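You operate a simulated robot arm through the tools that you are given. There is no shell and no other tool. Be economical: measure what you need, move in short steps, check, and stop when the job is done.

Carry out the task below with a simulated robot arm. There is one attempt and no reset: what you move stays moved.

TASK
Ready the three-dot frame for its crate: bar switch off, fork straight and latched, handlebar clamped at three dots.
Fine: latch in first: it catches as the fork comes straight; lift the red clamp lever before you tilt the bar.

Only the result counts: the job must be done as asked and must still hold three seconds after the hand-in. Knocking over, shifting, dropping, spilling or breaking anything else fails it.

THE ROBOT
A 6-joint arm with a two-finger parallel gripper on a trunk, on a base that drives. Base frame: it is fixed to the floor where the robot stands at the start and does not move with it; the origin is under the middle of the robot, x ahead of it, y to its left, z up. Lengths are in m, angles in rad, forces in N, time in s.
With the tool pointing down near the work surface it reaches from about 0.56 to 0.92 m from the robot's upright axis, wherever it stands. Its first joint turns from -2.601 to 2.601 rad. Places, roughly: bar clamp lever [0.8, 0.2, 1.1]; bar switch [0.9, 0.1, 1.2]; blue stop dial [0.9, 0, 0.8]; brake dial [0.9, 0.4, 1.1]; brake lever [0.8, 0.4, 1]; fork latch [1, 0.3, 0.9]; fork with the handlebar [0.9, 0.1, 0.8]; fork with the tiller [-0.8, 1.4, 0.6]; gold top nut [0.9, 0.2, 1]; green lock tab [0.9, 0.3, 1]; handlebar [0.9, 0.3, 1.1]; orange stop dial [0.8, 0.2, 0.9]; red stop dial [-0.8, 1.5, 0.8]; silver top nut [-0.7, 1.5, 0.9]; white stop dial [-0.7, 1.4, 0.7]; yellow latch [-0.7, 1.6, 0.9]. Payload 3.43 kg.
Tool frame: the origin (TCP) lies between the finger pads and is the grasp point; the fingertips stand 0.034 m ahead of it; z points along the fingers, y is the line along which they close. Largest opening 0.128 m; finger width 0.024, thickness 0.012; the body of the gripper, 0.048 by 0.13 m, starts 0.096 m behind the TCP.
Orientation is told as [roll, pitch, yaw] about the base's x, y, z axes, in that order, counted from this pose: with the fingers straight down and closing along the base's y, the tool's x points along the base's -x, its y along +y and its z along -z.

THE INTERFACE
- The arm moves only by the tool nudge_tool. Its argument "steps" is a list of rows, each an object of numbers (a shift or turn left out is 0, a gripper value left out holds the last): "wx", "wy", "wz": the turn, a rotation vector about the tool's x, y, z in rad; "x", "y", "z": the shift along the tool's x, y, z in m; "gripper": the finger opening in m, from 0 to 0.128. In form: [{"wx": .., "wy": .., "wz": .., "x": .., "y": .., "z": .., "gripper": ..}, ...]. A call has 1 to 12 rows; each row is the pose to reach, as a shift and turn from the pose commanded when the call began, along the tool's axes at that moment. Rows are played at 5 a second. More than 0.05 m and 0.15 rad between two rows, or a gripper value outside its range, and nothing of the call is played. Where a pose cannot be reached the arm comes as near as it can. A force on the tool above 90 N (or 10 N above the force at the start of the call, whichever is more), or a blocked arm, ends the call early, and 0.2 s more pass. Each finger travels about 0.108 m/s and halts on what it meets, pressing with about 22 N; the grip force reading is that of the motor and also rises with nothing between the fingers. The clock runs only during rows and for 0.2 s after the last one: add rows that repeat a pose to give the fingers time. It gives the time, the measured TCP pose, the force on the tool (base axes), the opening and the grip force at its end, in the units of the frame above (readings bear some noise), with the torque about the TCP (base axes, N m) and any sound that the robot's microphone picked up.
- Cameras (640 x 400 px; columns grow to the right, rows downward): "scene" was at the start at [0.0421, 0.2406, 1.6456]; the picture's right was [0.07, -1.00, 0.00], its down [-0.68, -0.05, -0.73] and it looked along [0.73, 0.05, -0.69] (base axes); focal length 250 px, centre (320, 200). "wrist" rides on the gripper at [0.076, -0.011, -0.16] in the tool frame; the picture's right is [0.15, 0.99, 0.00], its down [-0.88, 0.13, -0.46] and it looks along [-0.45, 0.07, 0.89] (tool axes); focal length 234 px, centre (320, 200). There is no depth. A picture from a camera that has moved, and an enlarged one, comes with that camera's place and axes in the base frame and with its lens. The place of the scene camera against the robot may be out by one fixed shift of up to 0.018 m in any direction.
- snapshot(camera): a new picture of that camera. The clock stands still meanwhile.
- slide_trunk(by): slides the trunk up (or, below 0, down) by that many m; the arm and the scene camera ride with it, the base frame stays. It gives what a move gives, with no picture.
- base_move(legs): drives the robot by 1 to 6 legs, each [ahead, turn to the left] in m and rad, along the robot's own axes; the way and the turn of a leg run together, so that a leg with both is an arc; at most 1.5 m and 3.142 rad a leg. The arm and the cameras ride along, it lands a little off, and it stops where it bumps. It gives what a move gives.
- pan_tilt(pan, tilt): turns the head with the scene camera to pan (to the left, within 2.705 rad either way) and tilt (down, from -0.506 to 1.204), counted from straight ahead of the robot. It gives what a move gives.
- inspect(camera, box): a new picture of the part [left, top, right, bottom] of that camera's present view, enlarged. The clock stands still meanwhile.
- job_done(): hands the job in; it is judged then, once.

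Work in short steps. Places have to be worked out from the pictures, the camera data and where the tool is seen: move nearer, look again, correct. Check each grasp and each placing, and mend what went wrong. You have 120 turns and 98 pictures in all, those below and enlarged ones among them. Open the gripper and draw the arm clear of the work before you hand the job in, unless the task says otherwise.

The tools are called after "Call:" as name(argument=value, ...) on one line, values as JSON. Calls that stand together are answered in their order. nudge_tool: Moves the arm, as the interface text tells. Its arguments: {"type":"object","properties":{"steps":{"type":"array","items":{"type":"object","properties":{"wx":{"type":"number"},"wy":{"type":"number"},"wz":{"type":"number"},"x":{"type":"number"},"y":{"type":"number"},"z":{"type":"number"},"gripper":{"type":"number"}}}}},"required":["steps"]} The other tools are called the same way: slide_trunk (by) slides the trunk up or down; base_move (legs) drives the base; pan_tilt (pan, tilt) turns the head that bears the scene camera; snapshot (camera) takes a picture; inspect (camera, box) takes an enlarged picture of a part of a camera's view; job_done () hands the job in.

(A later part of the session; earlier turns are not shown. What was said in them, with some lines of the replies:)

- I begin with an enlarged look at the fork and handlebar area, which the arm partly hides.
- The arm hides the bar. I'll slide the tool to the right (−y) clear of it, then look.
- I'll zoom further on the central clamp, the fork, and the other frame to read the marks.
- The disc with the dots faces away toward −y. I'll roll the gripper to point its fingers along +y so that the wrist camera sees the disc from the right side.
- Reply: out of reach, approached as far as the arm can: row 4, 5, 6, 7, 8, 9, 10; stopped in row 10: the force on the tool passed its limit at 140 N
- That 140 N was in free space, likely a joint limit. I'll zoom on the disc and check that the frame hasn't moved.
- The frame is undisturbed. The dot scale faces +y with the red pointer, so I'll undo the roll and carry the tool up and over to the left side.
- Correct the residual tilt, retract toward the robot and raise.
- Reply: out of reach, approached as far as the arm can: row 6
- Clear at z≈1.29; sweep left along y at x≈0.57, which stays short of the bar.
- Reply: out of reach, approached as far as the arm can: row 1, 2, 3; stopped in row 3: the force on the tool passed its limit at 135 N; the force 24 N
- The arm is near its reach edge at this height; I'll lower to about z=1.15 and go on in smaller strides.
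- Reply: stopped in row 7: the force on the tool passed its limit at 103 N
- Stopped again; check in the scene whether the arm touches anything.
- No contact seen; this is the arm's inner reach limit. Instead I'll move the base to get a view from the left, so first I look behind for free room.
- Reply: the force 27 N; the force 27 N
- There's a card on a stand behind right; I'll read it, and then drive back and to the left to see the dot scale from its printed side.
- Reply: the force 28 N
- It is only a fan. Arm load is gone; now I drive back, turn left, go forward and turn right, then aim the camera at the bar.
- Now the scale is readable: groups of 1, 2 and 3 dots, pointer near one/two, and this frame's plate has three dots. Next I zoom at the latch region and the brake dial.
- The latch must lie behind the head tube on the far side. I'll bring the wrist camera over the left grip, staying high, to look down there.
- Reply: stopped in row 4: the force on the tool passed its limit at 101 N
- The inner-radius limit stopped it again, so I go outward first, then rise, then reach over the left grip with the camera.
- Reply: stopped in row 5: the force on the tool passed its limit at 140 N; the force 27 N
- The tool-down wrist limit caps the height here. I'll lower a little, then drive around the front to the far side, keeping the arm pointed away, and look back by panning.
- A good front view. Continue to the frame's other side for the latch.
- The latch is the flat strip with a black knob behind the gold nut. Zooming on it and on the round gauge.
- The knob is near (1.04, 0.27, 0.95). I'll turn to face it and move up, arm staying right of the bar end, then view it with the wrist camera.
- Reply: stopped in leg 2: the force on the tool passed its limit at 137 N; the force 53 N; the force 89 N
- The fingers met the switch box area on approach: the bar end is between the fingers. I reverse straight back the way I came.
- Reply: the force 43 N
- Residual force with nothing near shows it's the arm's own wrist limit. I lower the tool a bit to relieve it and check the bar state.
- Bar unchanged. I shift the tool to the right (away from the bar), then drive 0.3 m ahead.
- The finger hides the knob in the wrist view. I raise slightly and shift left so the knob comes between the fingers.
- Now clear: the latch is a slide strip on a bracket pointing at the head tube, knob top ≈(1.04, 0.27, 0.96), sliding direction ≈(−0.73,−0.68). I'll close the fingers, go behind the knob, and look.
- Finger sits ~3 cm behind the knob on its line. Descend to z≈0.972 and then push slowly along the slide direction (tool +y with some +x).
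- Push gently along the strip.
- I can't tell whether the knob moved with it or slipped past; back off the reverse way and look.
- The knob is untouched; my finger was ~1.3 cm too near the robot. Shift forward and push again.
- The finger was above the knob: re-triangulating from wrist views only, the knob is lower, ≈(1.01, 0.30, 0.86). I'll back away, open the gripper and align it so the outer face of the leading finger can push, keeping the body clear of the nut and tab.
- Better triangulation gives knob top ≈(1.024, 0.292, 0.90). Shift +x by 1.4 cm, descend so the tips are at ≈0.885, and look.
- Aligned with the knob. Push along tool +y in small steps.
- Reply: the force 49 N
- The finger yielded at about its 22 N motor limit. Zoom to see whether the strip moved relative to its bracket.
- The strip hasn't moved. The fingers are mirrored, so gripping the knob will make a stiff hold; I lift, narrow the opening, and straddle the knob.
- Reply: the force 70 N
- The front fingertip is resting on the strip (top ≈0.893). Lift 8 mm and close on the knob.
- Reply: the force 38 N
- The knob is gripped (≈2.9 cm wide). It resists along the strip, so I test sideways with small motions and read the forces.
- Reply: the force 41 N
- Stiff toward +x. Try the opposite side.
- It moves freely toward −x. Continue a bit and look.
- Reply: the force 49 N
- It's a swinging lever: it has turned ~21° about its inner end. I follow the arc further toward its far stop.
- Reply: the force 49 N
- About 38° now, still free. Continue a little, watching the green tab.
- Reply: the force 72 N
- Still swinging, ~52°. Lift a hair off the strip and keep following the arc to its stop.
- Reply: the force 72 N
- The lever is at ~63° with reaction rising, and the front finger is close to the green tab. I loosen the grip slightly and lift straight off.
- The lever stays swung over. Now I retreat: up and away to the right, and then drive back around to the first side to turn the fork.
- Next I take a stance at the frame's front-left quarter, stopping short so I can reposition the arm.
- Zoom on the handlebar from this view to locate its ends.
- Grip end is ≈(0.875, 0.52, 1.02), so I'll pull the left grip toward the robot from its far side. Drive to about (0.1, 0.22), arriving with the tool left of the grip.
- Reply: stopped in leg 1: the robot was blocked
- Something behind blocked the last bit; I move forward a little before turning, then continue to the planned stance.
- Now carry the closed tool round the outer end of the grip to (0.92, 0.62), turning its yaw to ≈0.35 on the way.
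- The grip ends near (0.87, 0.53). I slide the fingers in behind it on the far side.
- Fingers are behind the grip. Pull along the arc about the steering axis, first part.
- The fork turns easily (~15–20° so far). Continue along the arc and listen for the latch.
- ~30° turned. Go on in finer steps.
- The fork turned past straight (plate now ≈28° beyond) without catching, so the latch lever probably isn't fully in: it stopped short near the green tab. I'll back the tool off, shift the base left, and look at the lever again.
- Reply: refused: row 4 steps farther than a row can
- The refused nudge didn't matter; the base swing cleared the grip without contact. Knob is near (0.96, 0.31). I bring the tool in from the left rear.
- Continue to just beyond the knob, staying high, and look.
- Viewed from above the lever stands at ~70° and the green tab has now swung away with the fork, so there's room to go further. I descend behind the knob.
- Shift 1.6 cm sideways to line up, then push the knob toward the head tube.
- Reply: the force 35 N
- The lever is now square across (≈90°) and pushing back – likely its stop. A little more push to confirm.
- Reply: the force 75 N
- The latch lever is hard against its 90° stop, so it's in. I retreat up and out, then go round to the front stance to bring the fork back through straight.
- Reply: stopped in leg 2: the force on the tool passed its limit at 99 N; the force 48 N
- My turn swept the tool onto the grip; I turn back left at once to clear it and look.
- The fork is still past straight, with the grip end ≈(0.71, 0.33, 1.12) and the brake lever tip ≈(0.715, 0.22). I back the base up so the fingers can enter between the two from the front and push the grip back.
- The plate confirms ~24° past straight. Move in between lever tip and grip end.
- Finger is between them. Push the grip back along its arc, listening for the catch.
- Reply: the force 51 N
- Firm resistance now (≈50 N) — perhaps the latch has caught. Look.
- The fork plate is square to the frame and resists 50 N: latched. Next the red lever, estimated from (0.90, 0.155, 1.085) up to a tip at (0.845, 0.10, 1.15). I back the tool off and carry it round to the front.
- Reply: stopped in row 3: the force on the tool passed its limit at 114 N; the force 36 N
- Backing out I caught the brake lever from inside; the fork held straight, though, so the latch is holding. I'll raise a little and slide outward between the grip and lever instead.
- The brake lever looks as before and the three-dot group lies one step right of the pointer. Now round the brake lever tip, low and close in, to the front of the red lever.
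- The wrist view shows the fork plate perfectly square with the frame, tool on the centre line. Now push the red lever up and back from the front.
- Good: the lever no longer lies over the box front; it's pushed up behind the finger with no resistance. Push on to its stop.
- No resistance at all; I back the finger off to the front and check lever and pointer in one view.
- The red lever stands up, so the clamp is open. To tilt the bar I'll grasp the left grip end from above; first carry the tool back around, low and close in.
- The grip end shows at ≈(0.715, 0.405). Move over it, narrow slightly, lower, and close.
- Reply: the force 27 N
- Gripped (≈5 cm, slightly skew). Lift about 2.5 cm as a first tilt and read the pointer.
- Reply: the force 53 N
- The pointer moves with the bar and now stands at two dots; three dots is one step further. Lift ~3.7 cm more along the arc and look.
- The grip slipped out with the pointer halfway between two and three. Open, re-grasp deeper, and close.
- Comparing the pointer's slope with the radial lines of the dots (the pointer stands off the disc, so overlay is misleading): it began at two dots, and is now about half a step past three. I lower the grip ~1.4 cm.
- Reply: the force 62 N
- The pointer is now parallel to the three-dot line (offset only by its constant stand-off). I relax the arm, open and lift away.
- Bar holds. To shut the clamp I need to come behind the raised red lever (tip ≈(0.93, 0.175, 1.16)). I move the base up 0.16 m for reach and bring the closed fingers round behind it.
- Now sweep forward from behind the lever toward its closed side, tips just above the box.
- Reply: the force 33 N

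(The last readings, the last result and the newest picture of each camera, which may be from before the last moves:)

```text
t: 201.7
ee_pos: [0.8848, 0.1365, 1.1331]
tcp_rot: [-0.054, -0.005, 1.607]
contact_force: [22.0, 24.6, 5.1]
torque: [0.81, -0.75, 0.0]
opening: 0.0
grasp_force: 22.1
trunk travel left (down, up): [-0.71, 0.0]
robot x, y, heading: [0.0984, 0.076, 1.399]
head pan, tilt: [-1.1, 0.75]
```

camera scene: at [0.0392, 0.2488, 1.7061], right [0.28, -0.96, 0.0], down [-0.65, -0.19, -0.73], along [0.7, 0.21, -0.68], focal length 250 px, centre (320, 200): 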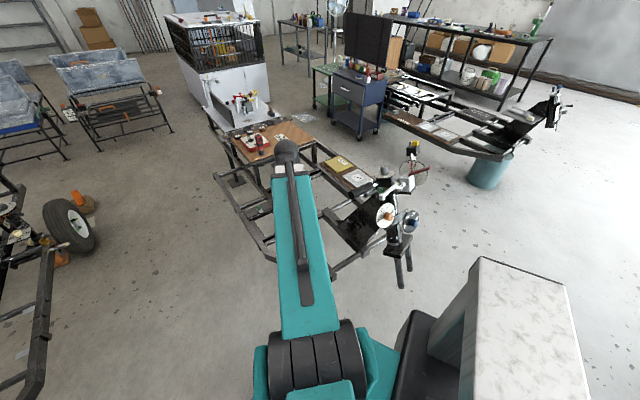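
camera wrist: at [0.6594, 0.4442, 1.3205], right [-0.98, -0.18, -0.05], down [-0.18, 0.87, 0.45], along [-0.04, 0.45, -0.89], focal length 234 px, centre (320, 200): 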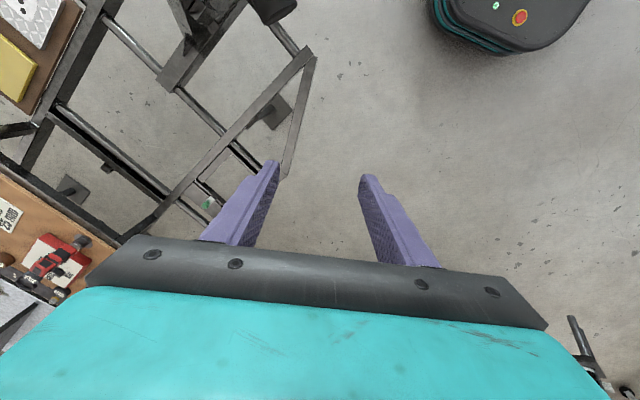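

Lever is meeting resistance at about where the closed stop should be; push a bit further to seat it.

Call:
nudge_tool(steps=[{"x": 0.006, "y": 0.005}, {"x": 0.011, "y": 0.01}, {"x": 0.015, "y": 0.014}])

Call:
snapshot(camera="wrist")

```text
t: 202.5
ee_pos: [0.8831, 0.1327, 1.1348]
tcp_rot: [-0.076, -0.021, 1.617]
contact_force: [61.8, 59.6, 14.7]
torque: [1.89, -2.03, 0.22]
opening: 0.0004
grasp_force: 21.9
trunk travel left (down, up): [-0.71, 0.0]
robot x, y, heading: [0.0996, 0.0768, 1.395]
head pan, tilt: [-1.1, 0.75]
```

```text
0 pictures are left
camera wrist: at [0.8839, 0.0539, 1.2918], right [-0.98, -0.19, -0.08], down [-0.2, 0.86, 0.46], along [-0.02, 0.47, -0.88], focal length 234 px, centre (320, 200)
```

wrist: 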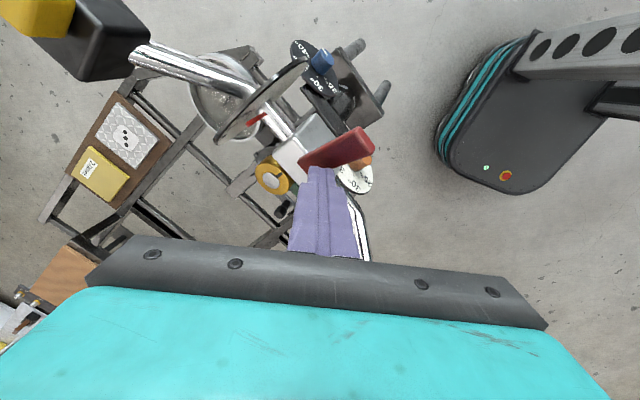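

The picture shows the red lever fully down over the box, at a hard stop with ~87 N, so the bar is clamped. I have no pictures left; last fix of the yellow switch cap is ≈(1.007, 0.052, 1.185) on its box at (1.010, 0.058, 1.153). I retreat from the lever the way I came.

Call:
nudge_tool(steps=[{"x": -0.02, "y": -0.02}, {"x": -0.05, "y": -0.045, "z": -0.02}, {"x": -0.09, "y": -0.055, "z": -0.04}, {"x": -0.13, "y": -0.062, "z": -0.045}, {"x": -0.165, "y": -0.066, "z": -0.045}, {"x": -0.203, "y": -0.042, "z": -0.047}, {"x": -0.242, "y": -0.016, "z": -0.049}, {"x": -0.282, "y": 0.01, "z": -0.05}, {"x": -0.322, "y": 0.036, "z": -0.052}, {"x": -0.362, "y": 0.062, "z": -0.054}, {"x": -0.398, "y": 0.094, "z": -0.055}])

Call:
nudge_tool(steps=[{"x": -0.035, "y": 0.03}, {"x": -0.07, "y": 0.06}, {"x": -0.1, "y": 0.095}, {"x": -0.1, "y": 0.14, "z": 0.02}, {"x": -0.1, "y": 0.185, "z": 0.05}, {"x": -0.1, "y": 0.22, "z": 0.08}])

```text
t: 204.9
ee_pos: [0.7614, 0.5075, 1.1838]
tcp_rot: [-0.05, 0.0, 1.6]
contact_force: [0.4, 0.1, 0.3]
torque: [-0.01, 0.03, -0.01]
opening: 0.0002
grasp_force: 22.2
trunk travel left (down, up): [-0.71, 0.0]
robot x, y, heading: [0.1018, 0.0799, 1.392]
head pan, tilt: [-1.1, 0.75]
```

```text
refused: row 5 steps farther than a row can; nothing moved
```

Call:
nudge_tool(steps=[{"x": -0.035, "y": 0.03}, {"x": -0.07, "y": 0.06}, {"x": -0.1, "y": 0.095}, {"x": -0.1, "y": 0.135, "z": 0.02}, {"x": -0.1, "y": 0.175, "z": 0.045}, {"x": -0.1, "y": 0.215, "z": 0.07}])

```text
t: 206.3
ee_pos: [0.5457, 0.6021, 1.1044]
tcp_rot: [-0.05, -0.001, 1.602]
contact_force: [-0.6, 1.0, -0.2]
torque: [0.0, -0.03, 0.04]
opening: 0.0002
grasp_force: 22.0
trunk travel left (down, up): [-0.71, 0.0]
robot x, y, heading: [0.1021, 0.0822, 1.392]
head pan, tilt: [-1.1, 0.75]
```

Drive to the front-right stance for the switch: back, turn right, forward.

Call:
base_move(legs=[[-0.65, 0], [0, -1.29], [0.48, 0]])

```text
t: 217.6
ee_pos: [1.1108, -0.7711, 1.1054]
tcp_rot: [-0.051, -0.002, 0.328]
contact_force: [0.1, 0.4, -0.4]
torque: [0.01, -0.02, 0.0]
opening: 0.0
grasp_force: 22.0
trunk travel left (down, up): [-0.71, 0.0]
robot x, y, heading: [0.4849, -0.5143, 0.134]
head pan, tilt: [-1.1, 0.75]
```

Carry the tool on a bowed path toward the front of the switch, levelling the tool and raising it slowly.

Call:
nudge_tool(steps=[{"x": -0.021, "y": 0.041, "wx": -0.007, "wz": -0.05}, {"x": -0.043, "y": 0.082, "wx": -0.014, "wz": -0.1}, {"x": -0.064, "y": 0.123, "wx": -0.021, "wz": -0.15}, {"x": -0.086, "y": 0.164, "wx": -0.028, "wz": -0.2}, {"x": -0.107, "y": 0.205, "wx": -0.035, "wz": -0.25}, {"x": -0.129, "y": 0.246, "wx": -0.042, "wz": -0.3}, {"x": -0.15, "y": 0.287, "wx": -0.047, "wz": -0.35}, {"x": -0.149, "y": 0.333, "wx": -0.047, "wz": -0.4, "z": -0.01}, {"x": -0.148, "y": 0.379, "wx": -0.047, "wz": -0.45, "z": -0.025}, {"x": -0.147, "y": 0.424, "wx": -0.047, "wz": -0.5, "z": -0.04}, {"x": -0.146, "y": 0.469, "wx": -0.047, "wz": -0.5, "z": -0.055}, {"x": -0.145, "y": 0.514, "wx": -0.047, "wz": -0.5, "z": -0.07}])

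```text
t: 220.2
ee_pos: [1.0789, -0.239, 1.1484]
tcp_rot: [0.0, 0.012, 0.827]
contact_force: [-0.4, -0.6, -0.4]
torque: [0.0, 0.03, 0.01]
opening: 0.0
grasp_force: 21.9
trunk travel left (down, up): [-0.71, 0.0]
robot x, y, heading: [0.4866, -0.5173, 0.13]
head pan, tilt: [-1.1, 0.75]
```

Call:
nudge_tool(steps=[{"x": -0.013, "y": 0.045}, {"x": -0.026, "y": 0.09, "z": -0.01}, {"x": -0.039, "y": 0.135, "z": -0.025}, {"x": -0.05, "y": 0.175, "z": -0.04}, {"x": -0.06, "y": 0.215, "z": -0.055}, {"x": -0.065, "y": 0.25, "z": -0.07}])

```text
t: 220.9
ee_pos: [1.0204, -0.1238, 1.167]
tcp_rot: [-0.002, -0.01, 0.844]
contact_force: [0.1, 8.8, -10.3]
torque: [-0.81, -0.41, -0.47]
opening: 0.0
grasp_force: 21.8
trunk travel left (down, up): [-0.71, 0.0]
robot x, y, heading: [0.4819, -0.517, 0.129]
head pan, tilt: [-1.1, 0.75]
stopped in row 3: the force on the tool passed its limit at 112 N (the readings are from after the stop); the commanded pose is now the measured one
```

That's the arm's height limit at short reach. Lower slightly and back the base 0.12 m so I work at longer reach, where it rises higher.

Call:
nudge_tool(steps=[{"z": 0.02}, {"z": 0.03}])

Call:
base_move(legs=[[-0.12, 0]])

Call:
nudge_tool(steps=[{"x": -0.03}, {"x": -0.06, "z": -0.015}, {"x": -0.09, "z": -0.03}, {"x": -0.11, "z": -0.05}])

```text
t: 221.5
ee_pos: [1.0199, -0.123, 1.1356]
tcp_rot: [-0.003, -0.006, 0.845]
contact_force: [0.5, -0.4, -0.1]
torque: [0.01, 0.01, 0.02]
opening: 0.0
grasp_force: 21.9
trunk travel left (down, up): [-0.71, 0.0]
robot x, y, heading: [0.4877, -0.5149, 0.128]
head pan, tilt: [-1.1, 0.75]
```

```text
t: 222.9
ee_pos: [0.898, -0.1397, 1.1373]
tcp_rot: [-0.005, -0.007, 0.844]
contact_force: [-0.8, 0.6, 0.3]
torque: [-0.06, -0.05, 0.0]
opening: 0.0
grasp_force: 22.0
trunk travel left (down, up): [-0.71, 0.0]
robot x, y, heading: [0.3588, -0.5314, 0.131]
head pan, tilt: [-1.1, 0.75]
```

```text
t: 223.9
ee_pos: [0.9697, -0.0538, 1.1877]
tcp_rot: [-0.003, -0.006, 0.846]
contact_force: [0.2, -0.3, 0.1]
torque: [0.04, 0.0, -0.02]
opening: 0.0
grasp_force: 22.2
trunk travel left (down, up): [-0.71, 0.0]
robot x, y, heading: [0.3593, -0.5297, 0.128]
head pan, tilt: [-1.1, 0.75]
```

Shift sideways in line with the cap and raise to z≈1.25.

Call:
nudge_tool(steps=[{"y": 0.02, "z": -0.015}, {"y": 0.043, "z": -0.03}, {"y": 0.043, "z": -0.045, "x": -0.01}, {"y": 0.043, "z": -0.062, "x": -0.02}])

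```text
t: 224.4
ee_pos: [0.9526, -0.0317, 1.2101]
tcp_rot: [-0.007, -0.024, 0.859]
contact_force: [5.3, 9.9, -17.6]
torque: [-0.6, 0.08, -0.15]
opening: 0.0
grasp_force: 21.4
trunk travel left (down, up): [-0.71, 0.0]
robot x, y, heading: [0.3596, -0.5343, 0.131]
head pan, tilt: [-1.1, 0.75]
stopped in row 2: the force on the tool passed its limit at 112 N (the readings are from after the stop); the commanded pose is now the measured one
```

Max height here is ~1.21 (tips ≈1.176), about mid-height of the cap. I'll feel the cap from the front: approach to just short of contact.

Call:
nudge_tool(steps=[{"x": -0.02, "y": 0.005}, {"x": -0.04, "y": 0.013}, {"x": -0.055, "y": 0.013}, {"x": -0.066, "y": 0.013}])

Call:
nudge_tool(steps=[{"x": -0.004}, {"x": -0.008}])

```text
t: 225.4
ee_pos: [0.9857, 0.0284, 1.2114]
tcp_rot: [-0.008, -0.021, 0.86]
contact_force: [0.0, -0.1, 0.2]
torque: [-0.01, 0.02, 0.0]
opening: 0.0
grasp_force: 22.6
trunk travel left (down, up): [-0.71, 0.0]
robot x, y, heading: [0.3617, -0.532, 0.132]
head pan, tilt: [-1.1, 0.75]
```

```text
t: 226.0
ee_pos: [0.9904, 0.0345, 1.2105]
tcp_rot: [-0.007, -0.023, 0.859]
contact_force: [0.3, 0.6, -0.7]
torque: [0.01, -0.03, -0.03]
opening: 0.0002
grasp_force: 22.1
trunk travel left (down, up): [-0.71, 0.0]
robot x, y, heading: [0.3616, -0.5281, 0.133]
head pan, tilt: [-1.1, 0.75]
```

Call:
nudge_tool(steps=[{"x": -0.004}, {"x": -0.008}, {"x": -0.012}])

Call:
nudge_tool(steps=[{"x": -0.005}, {"x": -0.01}])

```text
t: 226.8
ee_pos: [0.9975, 0.0411, 1.2111]
tcp_rot: [-0.006, -0.022, 0.858]
contact_force: [-0.4, -0.6, -0.2]
torque: [-0.01, 0.0, 0.03]
opening: 0.0
grasp_force: 21.7
trunk travel left (down, up): [-0.71, 0.0]
robot x, y, heading: [0.3642, -0.5316, 0.132]
head pan, tilt: [-1.1, 0.75]
```

```text
t: 227.4
ee_pos: [1.0041, 0.0499, 1.2107]
tcp_rot: [-0.008, -0.023, 0.86]
contact_force: [0.5, 0.4, 0.9]
torque: [-0.01, 0.03, -0.03]
opening: 0.0
grasp_force: 22.0
trunk travel left (down, up): [-0.71, 0.0]
robot x, y, heading: [0.3591, -0.5285, 0.126]
head pan, tilt: [-1.1, 0.75]
```

No contact at the estimated cap centre, so the tips may be above it. Probe straight down gently.

Call:
nudge_tool(steps=[{"z": 0.003}, {"z": 0.006}, {"z": 0.009}])

Call:
nudge_tool(steps=[{"z": 0.003}, {"z": 0.006}, {"z": 0.009}])

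```text
t: 228.2
ee_pos: [1.0037, 0.0501, 1.2033]
tcp_rot: [-0.006, -0.023, 0.859]
contact_force: [-0.1, -0.2, -0.3]
torque: [-0.02, 0.01, 0.0]
opening: 0.0
grasp_force: 22.1
trunk travel left (down, up): [-0.71, 0.0]
robot x, y, heading: [0.3618, -0.5289, 0.133]
head pan, tilt: [-1.1, 0.75]
```

```text
t: 229.0
ee_pos: [1.0043, 0.0483, 1.1927]
tcp_rot: [-0.007, -0.02, 0.856]
contact_force: [-0.2, 0.3, -0.5]
torque: [0.03, 0.01, -0.01]
opening: 0.0001
grasp_force: 21.8
trunk travel left (down, up): [-0.71, 0.0]
robot x, y, heading: [0.3625, -0.5315, 0.13]
head pan, tilt: [-1.1, 0.75]
```

Call:
nudge_tool(steps=[{"z": 0.004}, {"z": 0.008}, {"z": 0.012}])

Call:
nudge_tool(steps=[{"z": 0.004}, {"z": 0.008}])

```text
t: 229.8
ee_pos: [1.0047, 0.0489, 1.181]
tcp_rot: [-0.007, -0.021, 0.858]
contact_force: [0.8, 0.5, -0.3]
torque: [0.02, 0.0, -0.04]
opening: 0.0
grasp_force: 22.0
trunk travel left (down, up): [-0.71, 0.0]
robot x, y, heading: [0.364, -0.5336, 0.132]
head pan, tilt: [-1.1, 0.75]
```

```text
t: 230.4
ee_pos: [1.0056, 0.0491, 1.1729]
tcp_rot: [-0.007, -0.02, 0.859]
contact_force: [0.2, 0.7, 1.5]
torque: [-0.02, -0.05, 0.02]
opening: 0.0
grasp_force: 22.1
trunk travel left (down, up): [-0.71, 0.0]
robot x, y, heading: [0.3616, -0.5291, 0.13]
head pan, tilt: [-1.1, 0.75]
```

Call:
nudge_tool(steps=[{"z": 0.004}, {"z": 0.008}])

Call:
nudge_tool(steps=[{"x": -0.004}, {"x": -0.008}, {"x": -0.012}])

```text
t: 231.0
ee_pos: [1.005, 0.0494, 1.1655]
tcp_rot: [-0.006, -0.02, 0.86]
contact_force: [-0.2, 0.4, 0.5]
torque: [0.04, -0.01, 0.02]
opening: 0.0
grasp_force: 22.2
trunk travel left (down, up): [-0.71, 0.0]
robot x, y, heading: [0.3632, -0.5314, 0.132]
head pan, tilt: [-1.1, 0.75]
```

```text
t: 231.8
ee_pos: [1.0122, 0.0582, 1.1662]
tcp_rot: [-0.007, -0.022, 0.859]
contact_force: [0.2, -0.2, -0.1]
torque: [0.04, 0.0, 0.01]
opening: 0.0
grasp_force: 21.9
trunk travel left (down, up): [-0.71, 0.0]
robot x, y, heading: [0.3615, -0.5309, 0.133]
head pan, tilt: [-1.1, 0.75]
```

Call:
nudge_tool(steps=[{"x": -0.005}, {"x": -0.01}, {"x": -0.015}])

Call:
nudge_tool(steps=[{"x": -0.005}, {"x": -0.01}, {"x": -0.015}])

```text
t: 232.6
ee_pos: [1.0223, 0.0696, 1.1678]
tcp_rot: [-0.009, -0.021, 0.859]
contact_force: [-1.0, -0.2, -0.6]
torque: [0.05, 0.02, 0.01]
opening: 0.0
grasp_force: 22.1
trunk travel left (down, up): [-0.71, 0.0]
robot x, y, heading: [0.3639, -0.531, 0.127]
head pan, tilt: [-1.1, 0.75]
```

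```text
t: 233.4
ee_pos: [1.0316, 0.0812, 1.1684]
tcp_rot: [-0.005, -0.025, 0.857]
contact_force: [0.3, 1.0, 0.1]
torque: [0.03, -0.02, -0.02]
opening: 0.0
grasp_force: 22.0
trunk travel left (down, up): [-0.71, 0.0]
robot x, y, heading: [0.3624, -0.5281, 0.13]
head pan, tilt: [-1.1, 0.75]
```

Likely I'm passing left of the switch box, over its tube. Raise the tips slightly, come forward 1.4 cm and feel to the right.

Call:
nudge_tool(steps=[{"x": 0.014, "z": -0.016}, {"x": 0.014, "z": -0.016, "y": -0.008}])

Call:
nudge_tool(steps=[{"y": -0.004}, {"y": -0.008}])

Call:
nudge_tool(steps=[{"y": -0.004}, {"y": -0.008}])

Call:
nudge_tool(steps=[{"y": -0.004}, {"y": -0.008}])

```text
t: 234.0
ee_pos: [1.0295, 0.0663, 1.1825]
tcp_rot: [-0.005, -0.022, 0.86]
contact_force: [0.6, 0.8, -0.3]
torque: [0.02, 0.01, -0.01]
opening: 0.0
grasp_force: 21.8
trunk travel left (down, up): [-0.71, 0.0]
robot x, y, heading: [0.3635, -0.5274, 0.134]
head pan, tilt: [-1.1, 0.75]
```

```text
t: 234.6
ee_pos: [1.0337, 0.0616, 1.1832]
tcp_rot: [-0.008, -0.021, 0.86]
contact_force: [-4.7, 4.5, 0.4]
torque: [0.1, 0.11, 0.06]
opening: 0.0002
grasp_force: 22.3
trunk travel left (down, up): [-0.71, 0.0]
robot x, y, heading: [0.3599, -0.5291, 0.13]
head pan, tilt: [-1.1, 0.75]
```

```text
t: 235.2
ee_pos: [1.0356, 0.06, 1.1813]
tcp_rot: [-0.003, -0.023, 0.864]
contact_force: [-21.0, 18.3, 2.4]
torque: [0.43, 0.47, 0.31]
opening: 0.0
grasp_force: 22.3
trunk travel left (down, up): [-0.71, 0.0]
robot x, y, heading: [0.3605, -0.5305, 0.136]
head pan, tilt: [-1.1, 0.75]
```

```text
t: 235.8
ee_pos: [1.0376, 0.0598, 1.1817]
tcp_rot: [0.004, -0.023, 0.869]
contact_force: [-30.0, 27.1, -3.7]
torque: [0.57, 0.67, 0.49]
opening: 0.0
grasp_force: 22.0
trunk travel left (down, up): [-0.71, 0.0]
robot x, y, heading: [0.3618, -0.5285, 0.137]
head pan, tilt: [-1.1, 0.75]
```

Contact with a rigid face at height ≈1.158 — consistent with the cap's left side; recomputed cap centre ≈(1.066, 0.060, 1.156). I lift over it and press down step by step.

Call:
nudge_tool(steps=[{"y": 0.01}, {"y": 0.01, "z": -0.02}, {"y": 0.005, "z": -0.038}, {"x": -0.01, "y": -0.008, "z": -0.038}, {"x": -0.0185, "y": -0.0215, "z": -0.038}])

Call:
nudge_tool(steps=[{"z": 0.005}, {"z": 0.01}])

Call:
nudge_tool(steps=[{"z": 0.004}, {"z": 0.008}])

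Call:
nudge_tool(steps=[{"z": 0.004}, {"z": 0.008}])

```text
t: 237.0
ee_pos: [1.0715, 0.0465, 1.2208]
tcp_rot: [-0.008, -0.024, 0.859]
contact_force: [0.7, 0.7, 0.8]
torque: [-0.05, -0.01, -0.01]
opening: 0.0
grasp_force: 21.7
out of reach, approached as far as the arm can: row 5
trunk travel left (down, up): [-0.71, 0.0]
robot x, y, heading: [0.3603, -0.5301, 0.132]
head pan, tilt: [-1.1, 0.75]
```

```text
t: 237.6
ee_pos: [1.0719, 0.0459, 1.2089]
tcp_rot: [-0.005, -0.021, 0.858]
contact_force: [0.0, 0.2, -0.5]
torque: [0.01, 0.02, 0.02]
opening: 0.0
grasp_force: 22.0
trunk travel left (down, up): [-0.71, 0.0]
robot x, y, heading: [0.3606, -0.5305, 0.129]
head pan, tilt: [-1.1, 0.75]
```

```text
t: 238.2
ee_pos: [1.0708, 0.0465, 1.2014]
tcp_rot: [-0.008, -0.02, 0.859]
contact_force: [0.1, 0.4, 0.1]
torque: [-0.01, -0.01, 0.02]
opening: 0.0
grasp_force: 22.1
trunk travel left (down, up): [-0.71, 0.0]
robot x, y, heading: [0.3593, -0.5335, 0.13]
head pan, tilt: [-1.1, 0.75]
```

```text
t: 238.8
ee_pos: [1.0715, 0.0464, 1.1934]
tcp_rot: [-0.008, -0.022, 0.858]
contact_force: [-0.2, 0.4, 0.5]
torque: [0.0, -0.02, -0.02]
opening: 0.0001
grasp_force: 22.2
trunk travel left (down, up): [-0.71, 0.0]
robot x, y, heading: [0.3635, -0.5329, 0.135]
head pan, tilt: [-1.1, 0.75]
```

Call:
nudge_tool(steps=[{"z": 0.004}, {"z": 0.008}])

Call:
nudge_tool(steps=[{"z": 0.004}, {"z": 0.008}])

Call:
nudge_tool(steps=[{"z": 0.004}, {"z": 0.008}])

```text
t: 239.4
ee_pos: [1.0708, 0.0467, 1.1894]
tcp_rot: [-0.009, -0.029, 0.859]
contact_force: [3.8, 3.9, 27.4]
torque: [0.0, 0.24, -0.02]
opening: 0.0
grasp_force: 22.5
trunk travel left (down, up): [-0.71, 0.0]
robot x, y, heading: [0.3599, -0.5292, 0.13]
head pan, tilt: [-1.1, 0.75]
```

```text
t: 240.0
ee_pos: [1.0717, 0.0458, 1.1893]
tcp_rot: [-0.01, -0.037, 0.858]
contact_force: [10.8, 7.7, 63.1]
torque: [0.05, 0.3, -0.05]
opening: 0.0
grasp_force: 22.1
trunk travel left (down, up): [-0.71, 0.0]
robot x, y, heading: [0.3653, -0.5287, 0.129]
head pan, tilt: [-1.1, 0.75]
```

```text
t: 240.6
ee_pos: [1.0755, 0.0503, 1.1892]
tcp_rot: [-0.013, -0.051, 0.859]
contact_force: [3.3, 5.4, 43.3]
torque: [-0.01, 0.38, -0.05]
opening: 0.0002
grasp_force: 22.3
trunk travel left (down, up): [-0.71, 0.0]
robot x, y, heading: [0.3619, -0.5308, 0.132]
head pan, tilt: [-1.1, 0.75]
stopped in row 2: the force on the tool passed its limit at 93 N (the readings are from after the stop); the commanded pose is now the measured one
```

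The top surface at ≈1.155 is rigid to 90 N with no click, so it isn't a press button. Test fore–aft: lift, go in front of the cap, lower the tips to ≈1.138 and push rearward in small steps.

Call:
nudge_tool(steps=[{"z": -0.025}, {"z": -0.03, "x": 0.02, "y": 0.007}, {"z": -0.03, "x": 0.036, "y": 0.0134}, {"z": -0.005, "x": 0.038, "y": 0.0134}, {"z": 0.017, "x": 0.038, "y": 0.0134}])

Call:
nudge_tool(steps=[{"x": -0.006}, {"x": -0.012}])

Call:
nudge_tool(steps=[{"x": -0.004}, {"x": -0.008}])

Call:
nudge_tool(steps=[{"x": -0.003}, {"x": -0.006}])

```text
t: 241.8
ee_pos: [1.0414, 0.0297, 1.1627]
tcp_rot: [-0.012, -0.038, 0.856]
contact_force: [-1.4, -0.5, -0.7]
torque: [-0.04, 0.01, -0.03]
opening: 0.0
grasp_force: 22.0
trunk travel left (down, up): [-0.71, 0.0]
robot x, y, heading: [0.3661, -0.5315, 0.13]
head pan, tilt: [-1.1, 0.75]
```

```text
t: 242.4
ee_pos: [1.0471, 0.0328, 1.1645]
tcp_rot: [-0.009, -0.028, 0.855]
contact_force: [-16.1, -27.7, -8.1]
torque: [-1.04, 0.63, 0.0]
opening: 0.0
grasp_force: 22.2
trunk travel left (down, up): [-0.71, 0.0]
robot x, y, heading: [0.3622, -0.5304, 0.128]
head pan, tilt: [-1.1, 0.75]
```

```text
t: 243.0
ee_pos: [1.0525, 0.0448, 1.1658]
tcp_rot: [-0.011, -0.041, 0.858]
contact_force: [-10.0, -6.9, 5.1]
torque: [-0.16, 0.33, 0.07]
opening: 0.0002
grasp_force: 21.9
trunk travel left (down, up): [-0.71, 0.0]
robot x, y, heading: [0.3623, -0.5304, 0.134]
head pan, tilt: [-1.1, 0.75]
```

```text
t: 243.6
ee_pos: [1.0534, 0.0461, 1.1656]
tcp_rot: [-0.01, -0.033, 0.857]
contact_force: [-19.0, -15.6, 2.1]
torque: [-0.46, 0.82, 0.06]
opening: 0.0
grasp_force: 22.3
trunk travel left (down, up): [-0.71, 0.0]
robot x, y, heading: [0.3632, -0.527, 0.129]
head pan, tilt: [-1.1, 0.75]
```

The cap resisted ~33 N, then gave way by ~1.3 cm with the force dropping, and is now against a stop: the switch has flipped to its other position. I back the tool straight out, open the gripper, and move the base clear.

Call:
nudge_tool(steps=[{"x": 0.03}, {"x": 0.07}, {"x": 0.11, "z": 0.01}, {"x": 0.13, "y": -0.04, "z": 0.03}, {"x": 0.13, "y": -0.08, "z": 0.06, "gripper": 0.1}, {"x": 0.13, "y": -0.12, "z": 0.06}, {"x": 0.13, "y": -0.16, "z": 0.06}, {"x": 0.13, "y": -0.16, "z": 0.06}])

Call:
base_move(legs=[[-0.25, 0]])

```text
t: 245.4
ee_pos: [1.0936, -0.1503, 1.1005]
tcp_rot: [-0.011, -0.038, 0.858]
contact_force: [0.5, -0.3, 0.3]
torque: [0.01, 0.02, 0.0]
opening: 0.1
grasp_force: 0.1
trunk travel left (down, up): [-0.71, 0.0]
robot x, y, heading: [0.3598, -0.5315, 0.129]
head pan, tilt: [-1.1, 0.75]
```

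```text
t: 247.4
ee_pos: [0.8425, -0.1829, 1.1011]
tcp_rot: [-0.01, -0.041, 0.858]
contact_force: [-0.9, 0.1, -0.2]
torque: [0.02, -0.03, -0.02]
opening: 0.0999
grasp_force: 0.1
trunk travel left (down, up): [-0.71, 0.0]
robot x, y, heading: [0.1095, -0.5631, 0.13]
head pan, tilt: [-1.1, 0.75]
```

Fork is straight and latched, the bar is clamped at three dots, the switch has been moved to its other position, and the arm is open and clear. I hand in.

Call:
job_done()

```text
The job is handed in.
```

I handed the job in with the fork and handlebar set as asked, but I could not confirm by picture that the bar switch is off.

- **Fork:** straight, with the latch lever at its in stop. It is square to the frame and held against pushes in both directions. I heard no click.
- **Handlebar:** the pointer reads three dots, judged from its angle because it stands off the disc. The red lever is back down at its hard stop. I took no pointer reading after clamping or after pushing the switch.
- **Bar switch:** I had no pictures left, so I worked by touch. The cap resisted, then moved about 1.3 cm to a stop. I take that as off, assuming it started on; I saw no markings.
- **Other contact:** the tool bumped the left grip once and the brake lever once (about 114 N). The brake lever looked unchanged afterwards. The base also touched something behind it while reversing, and I did not check what.
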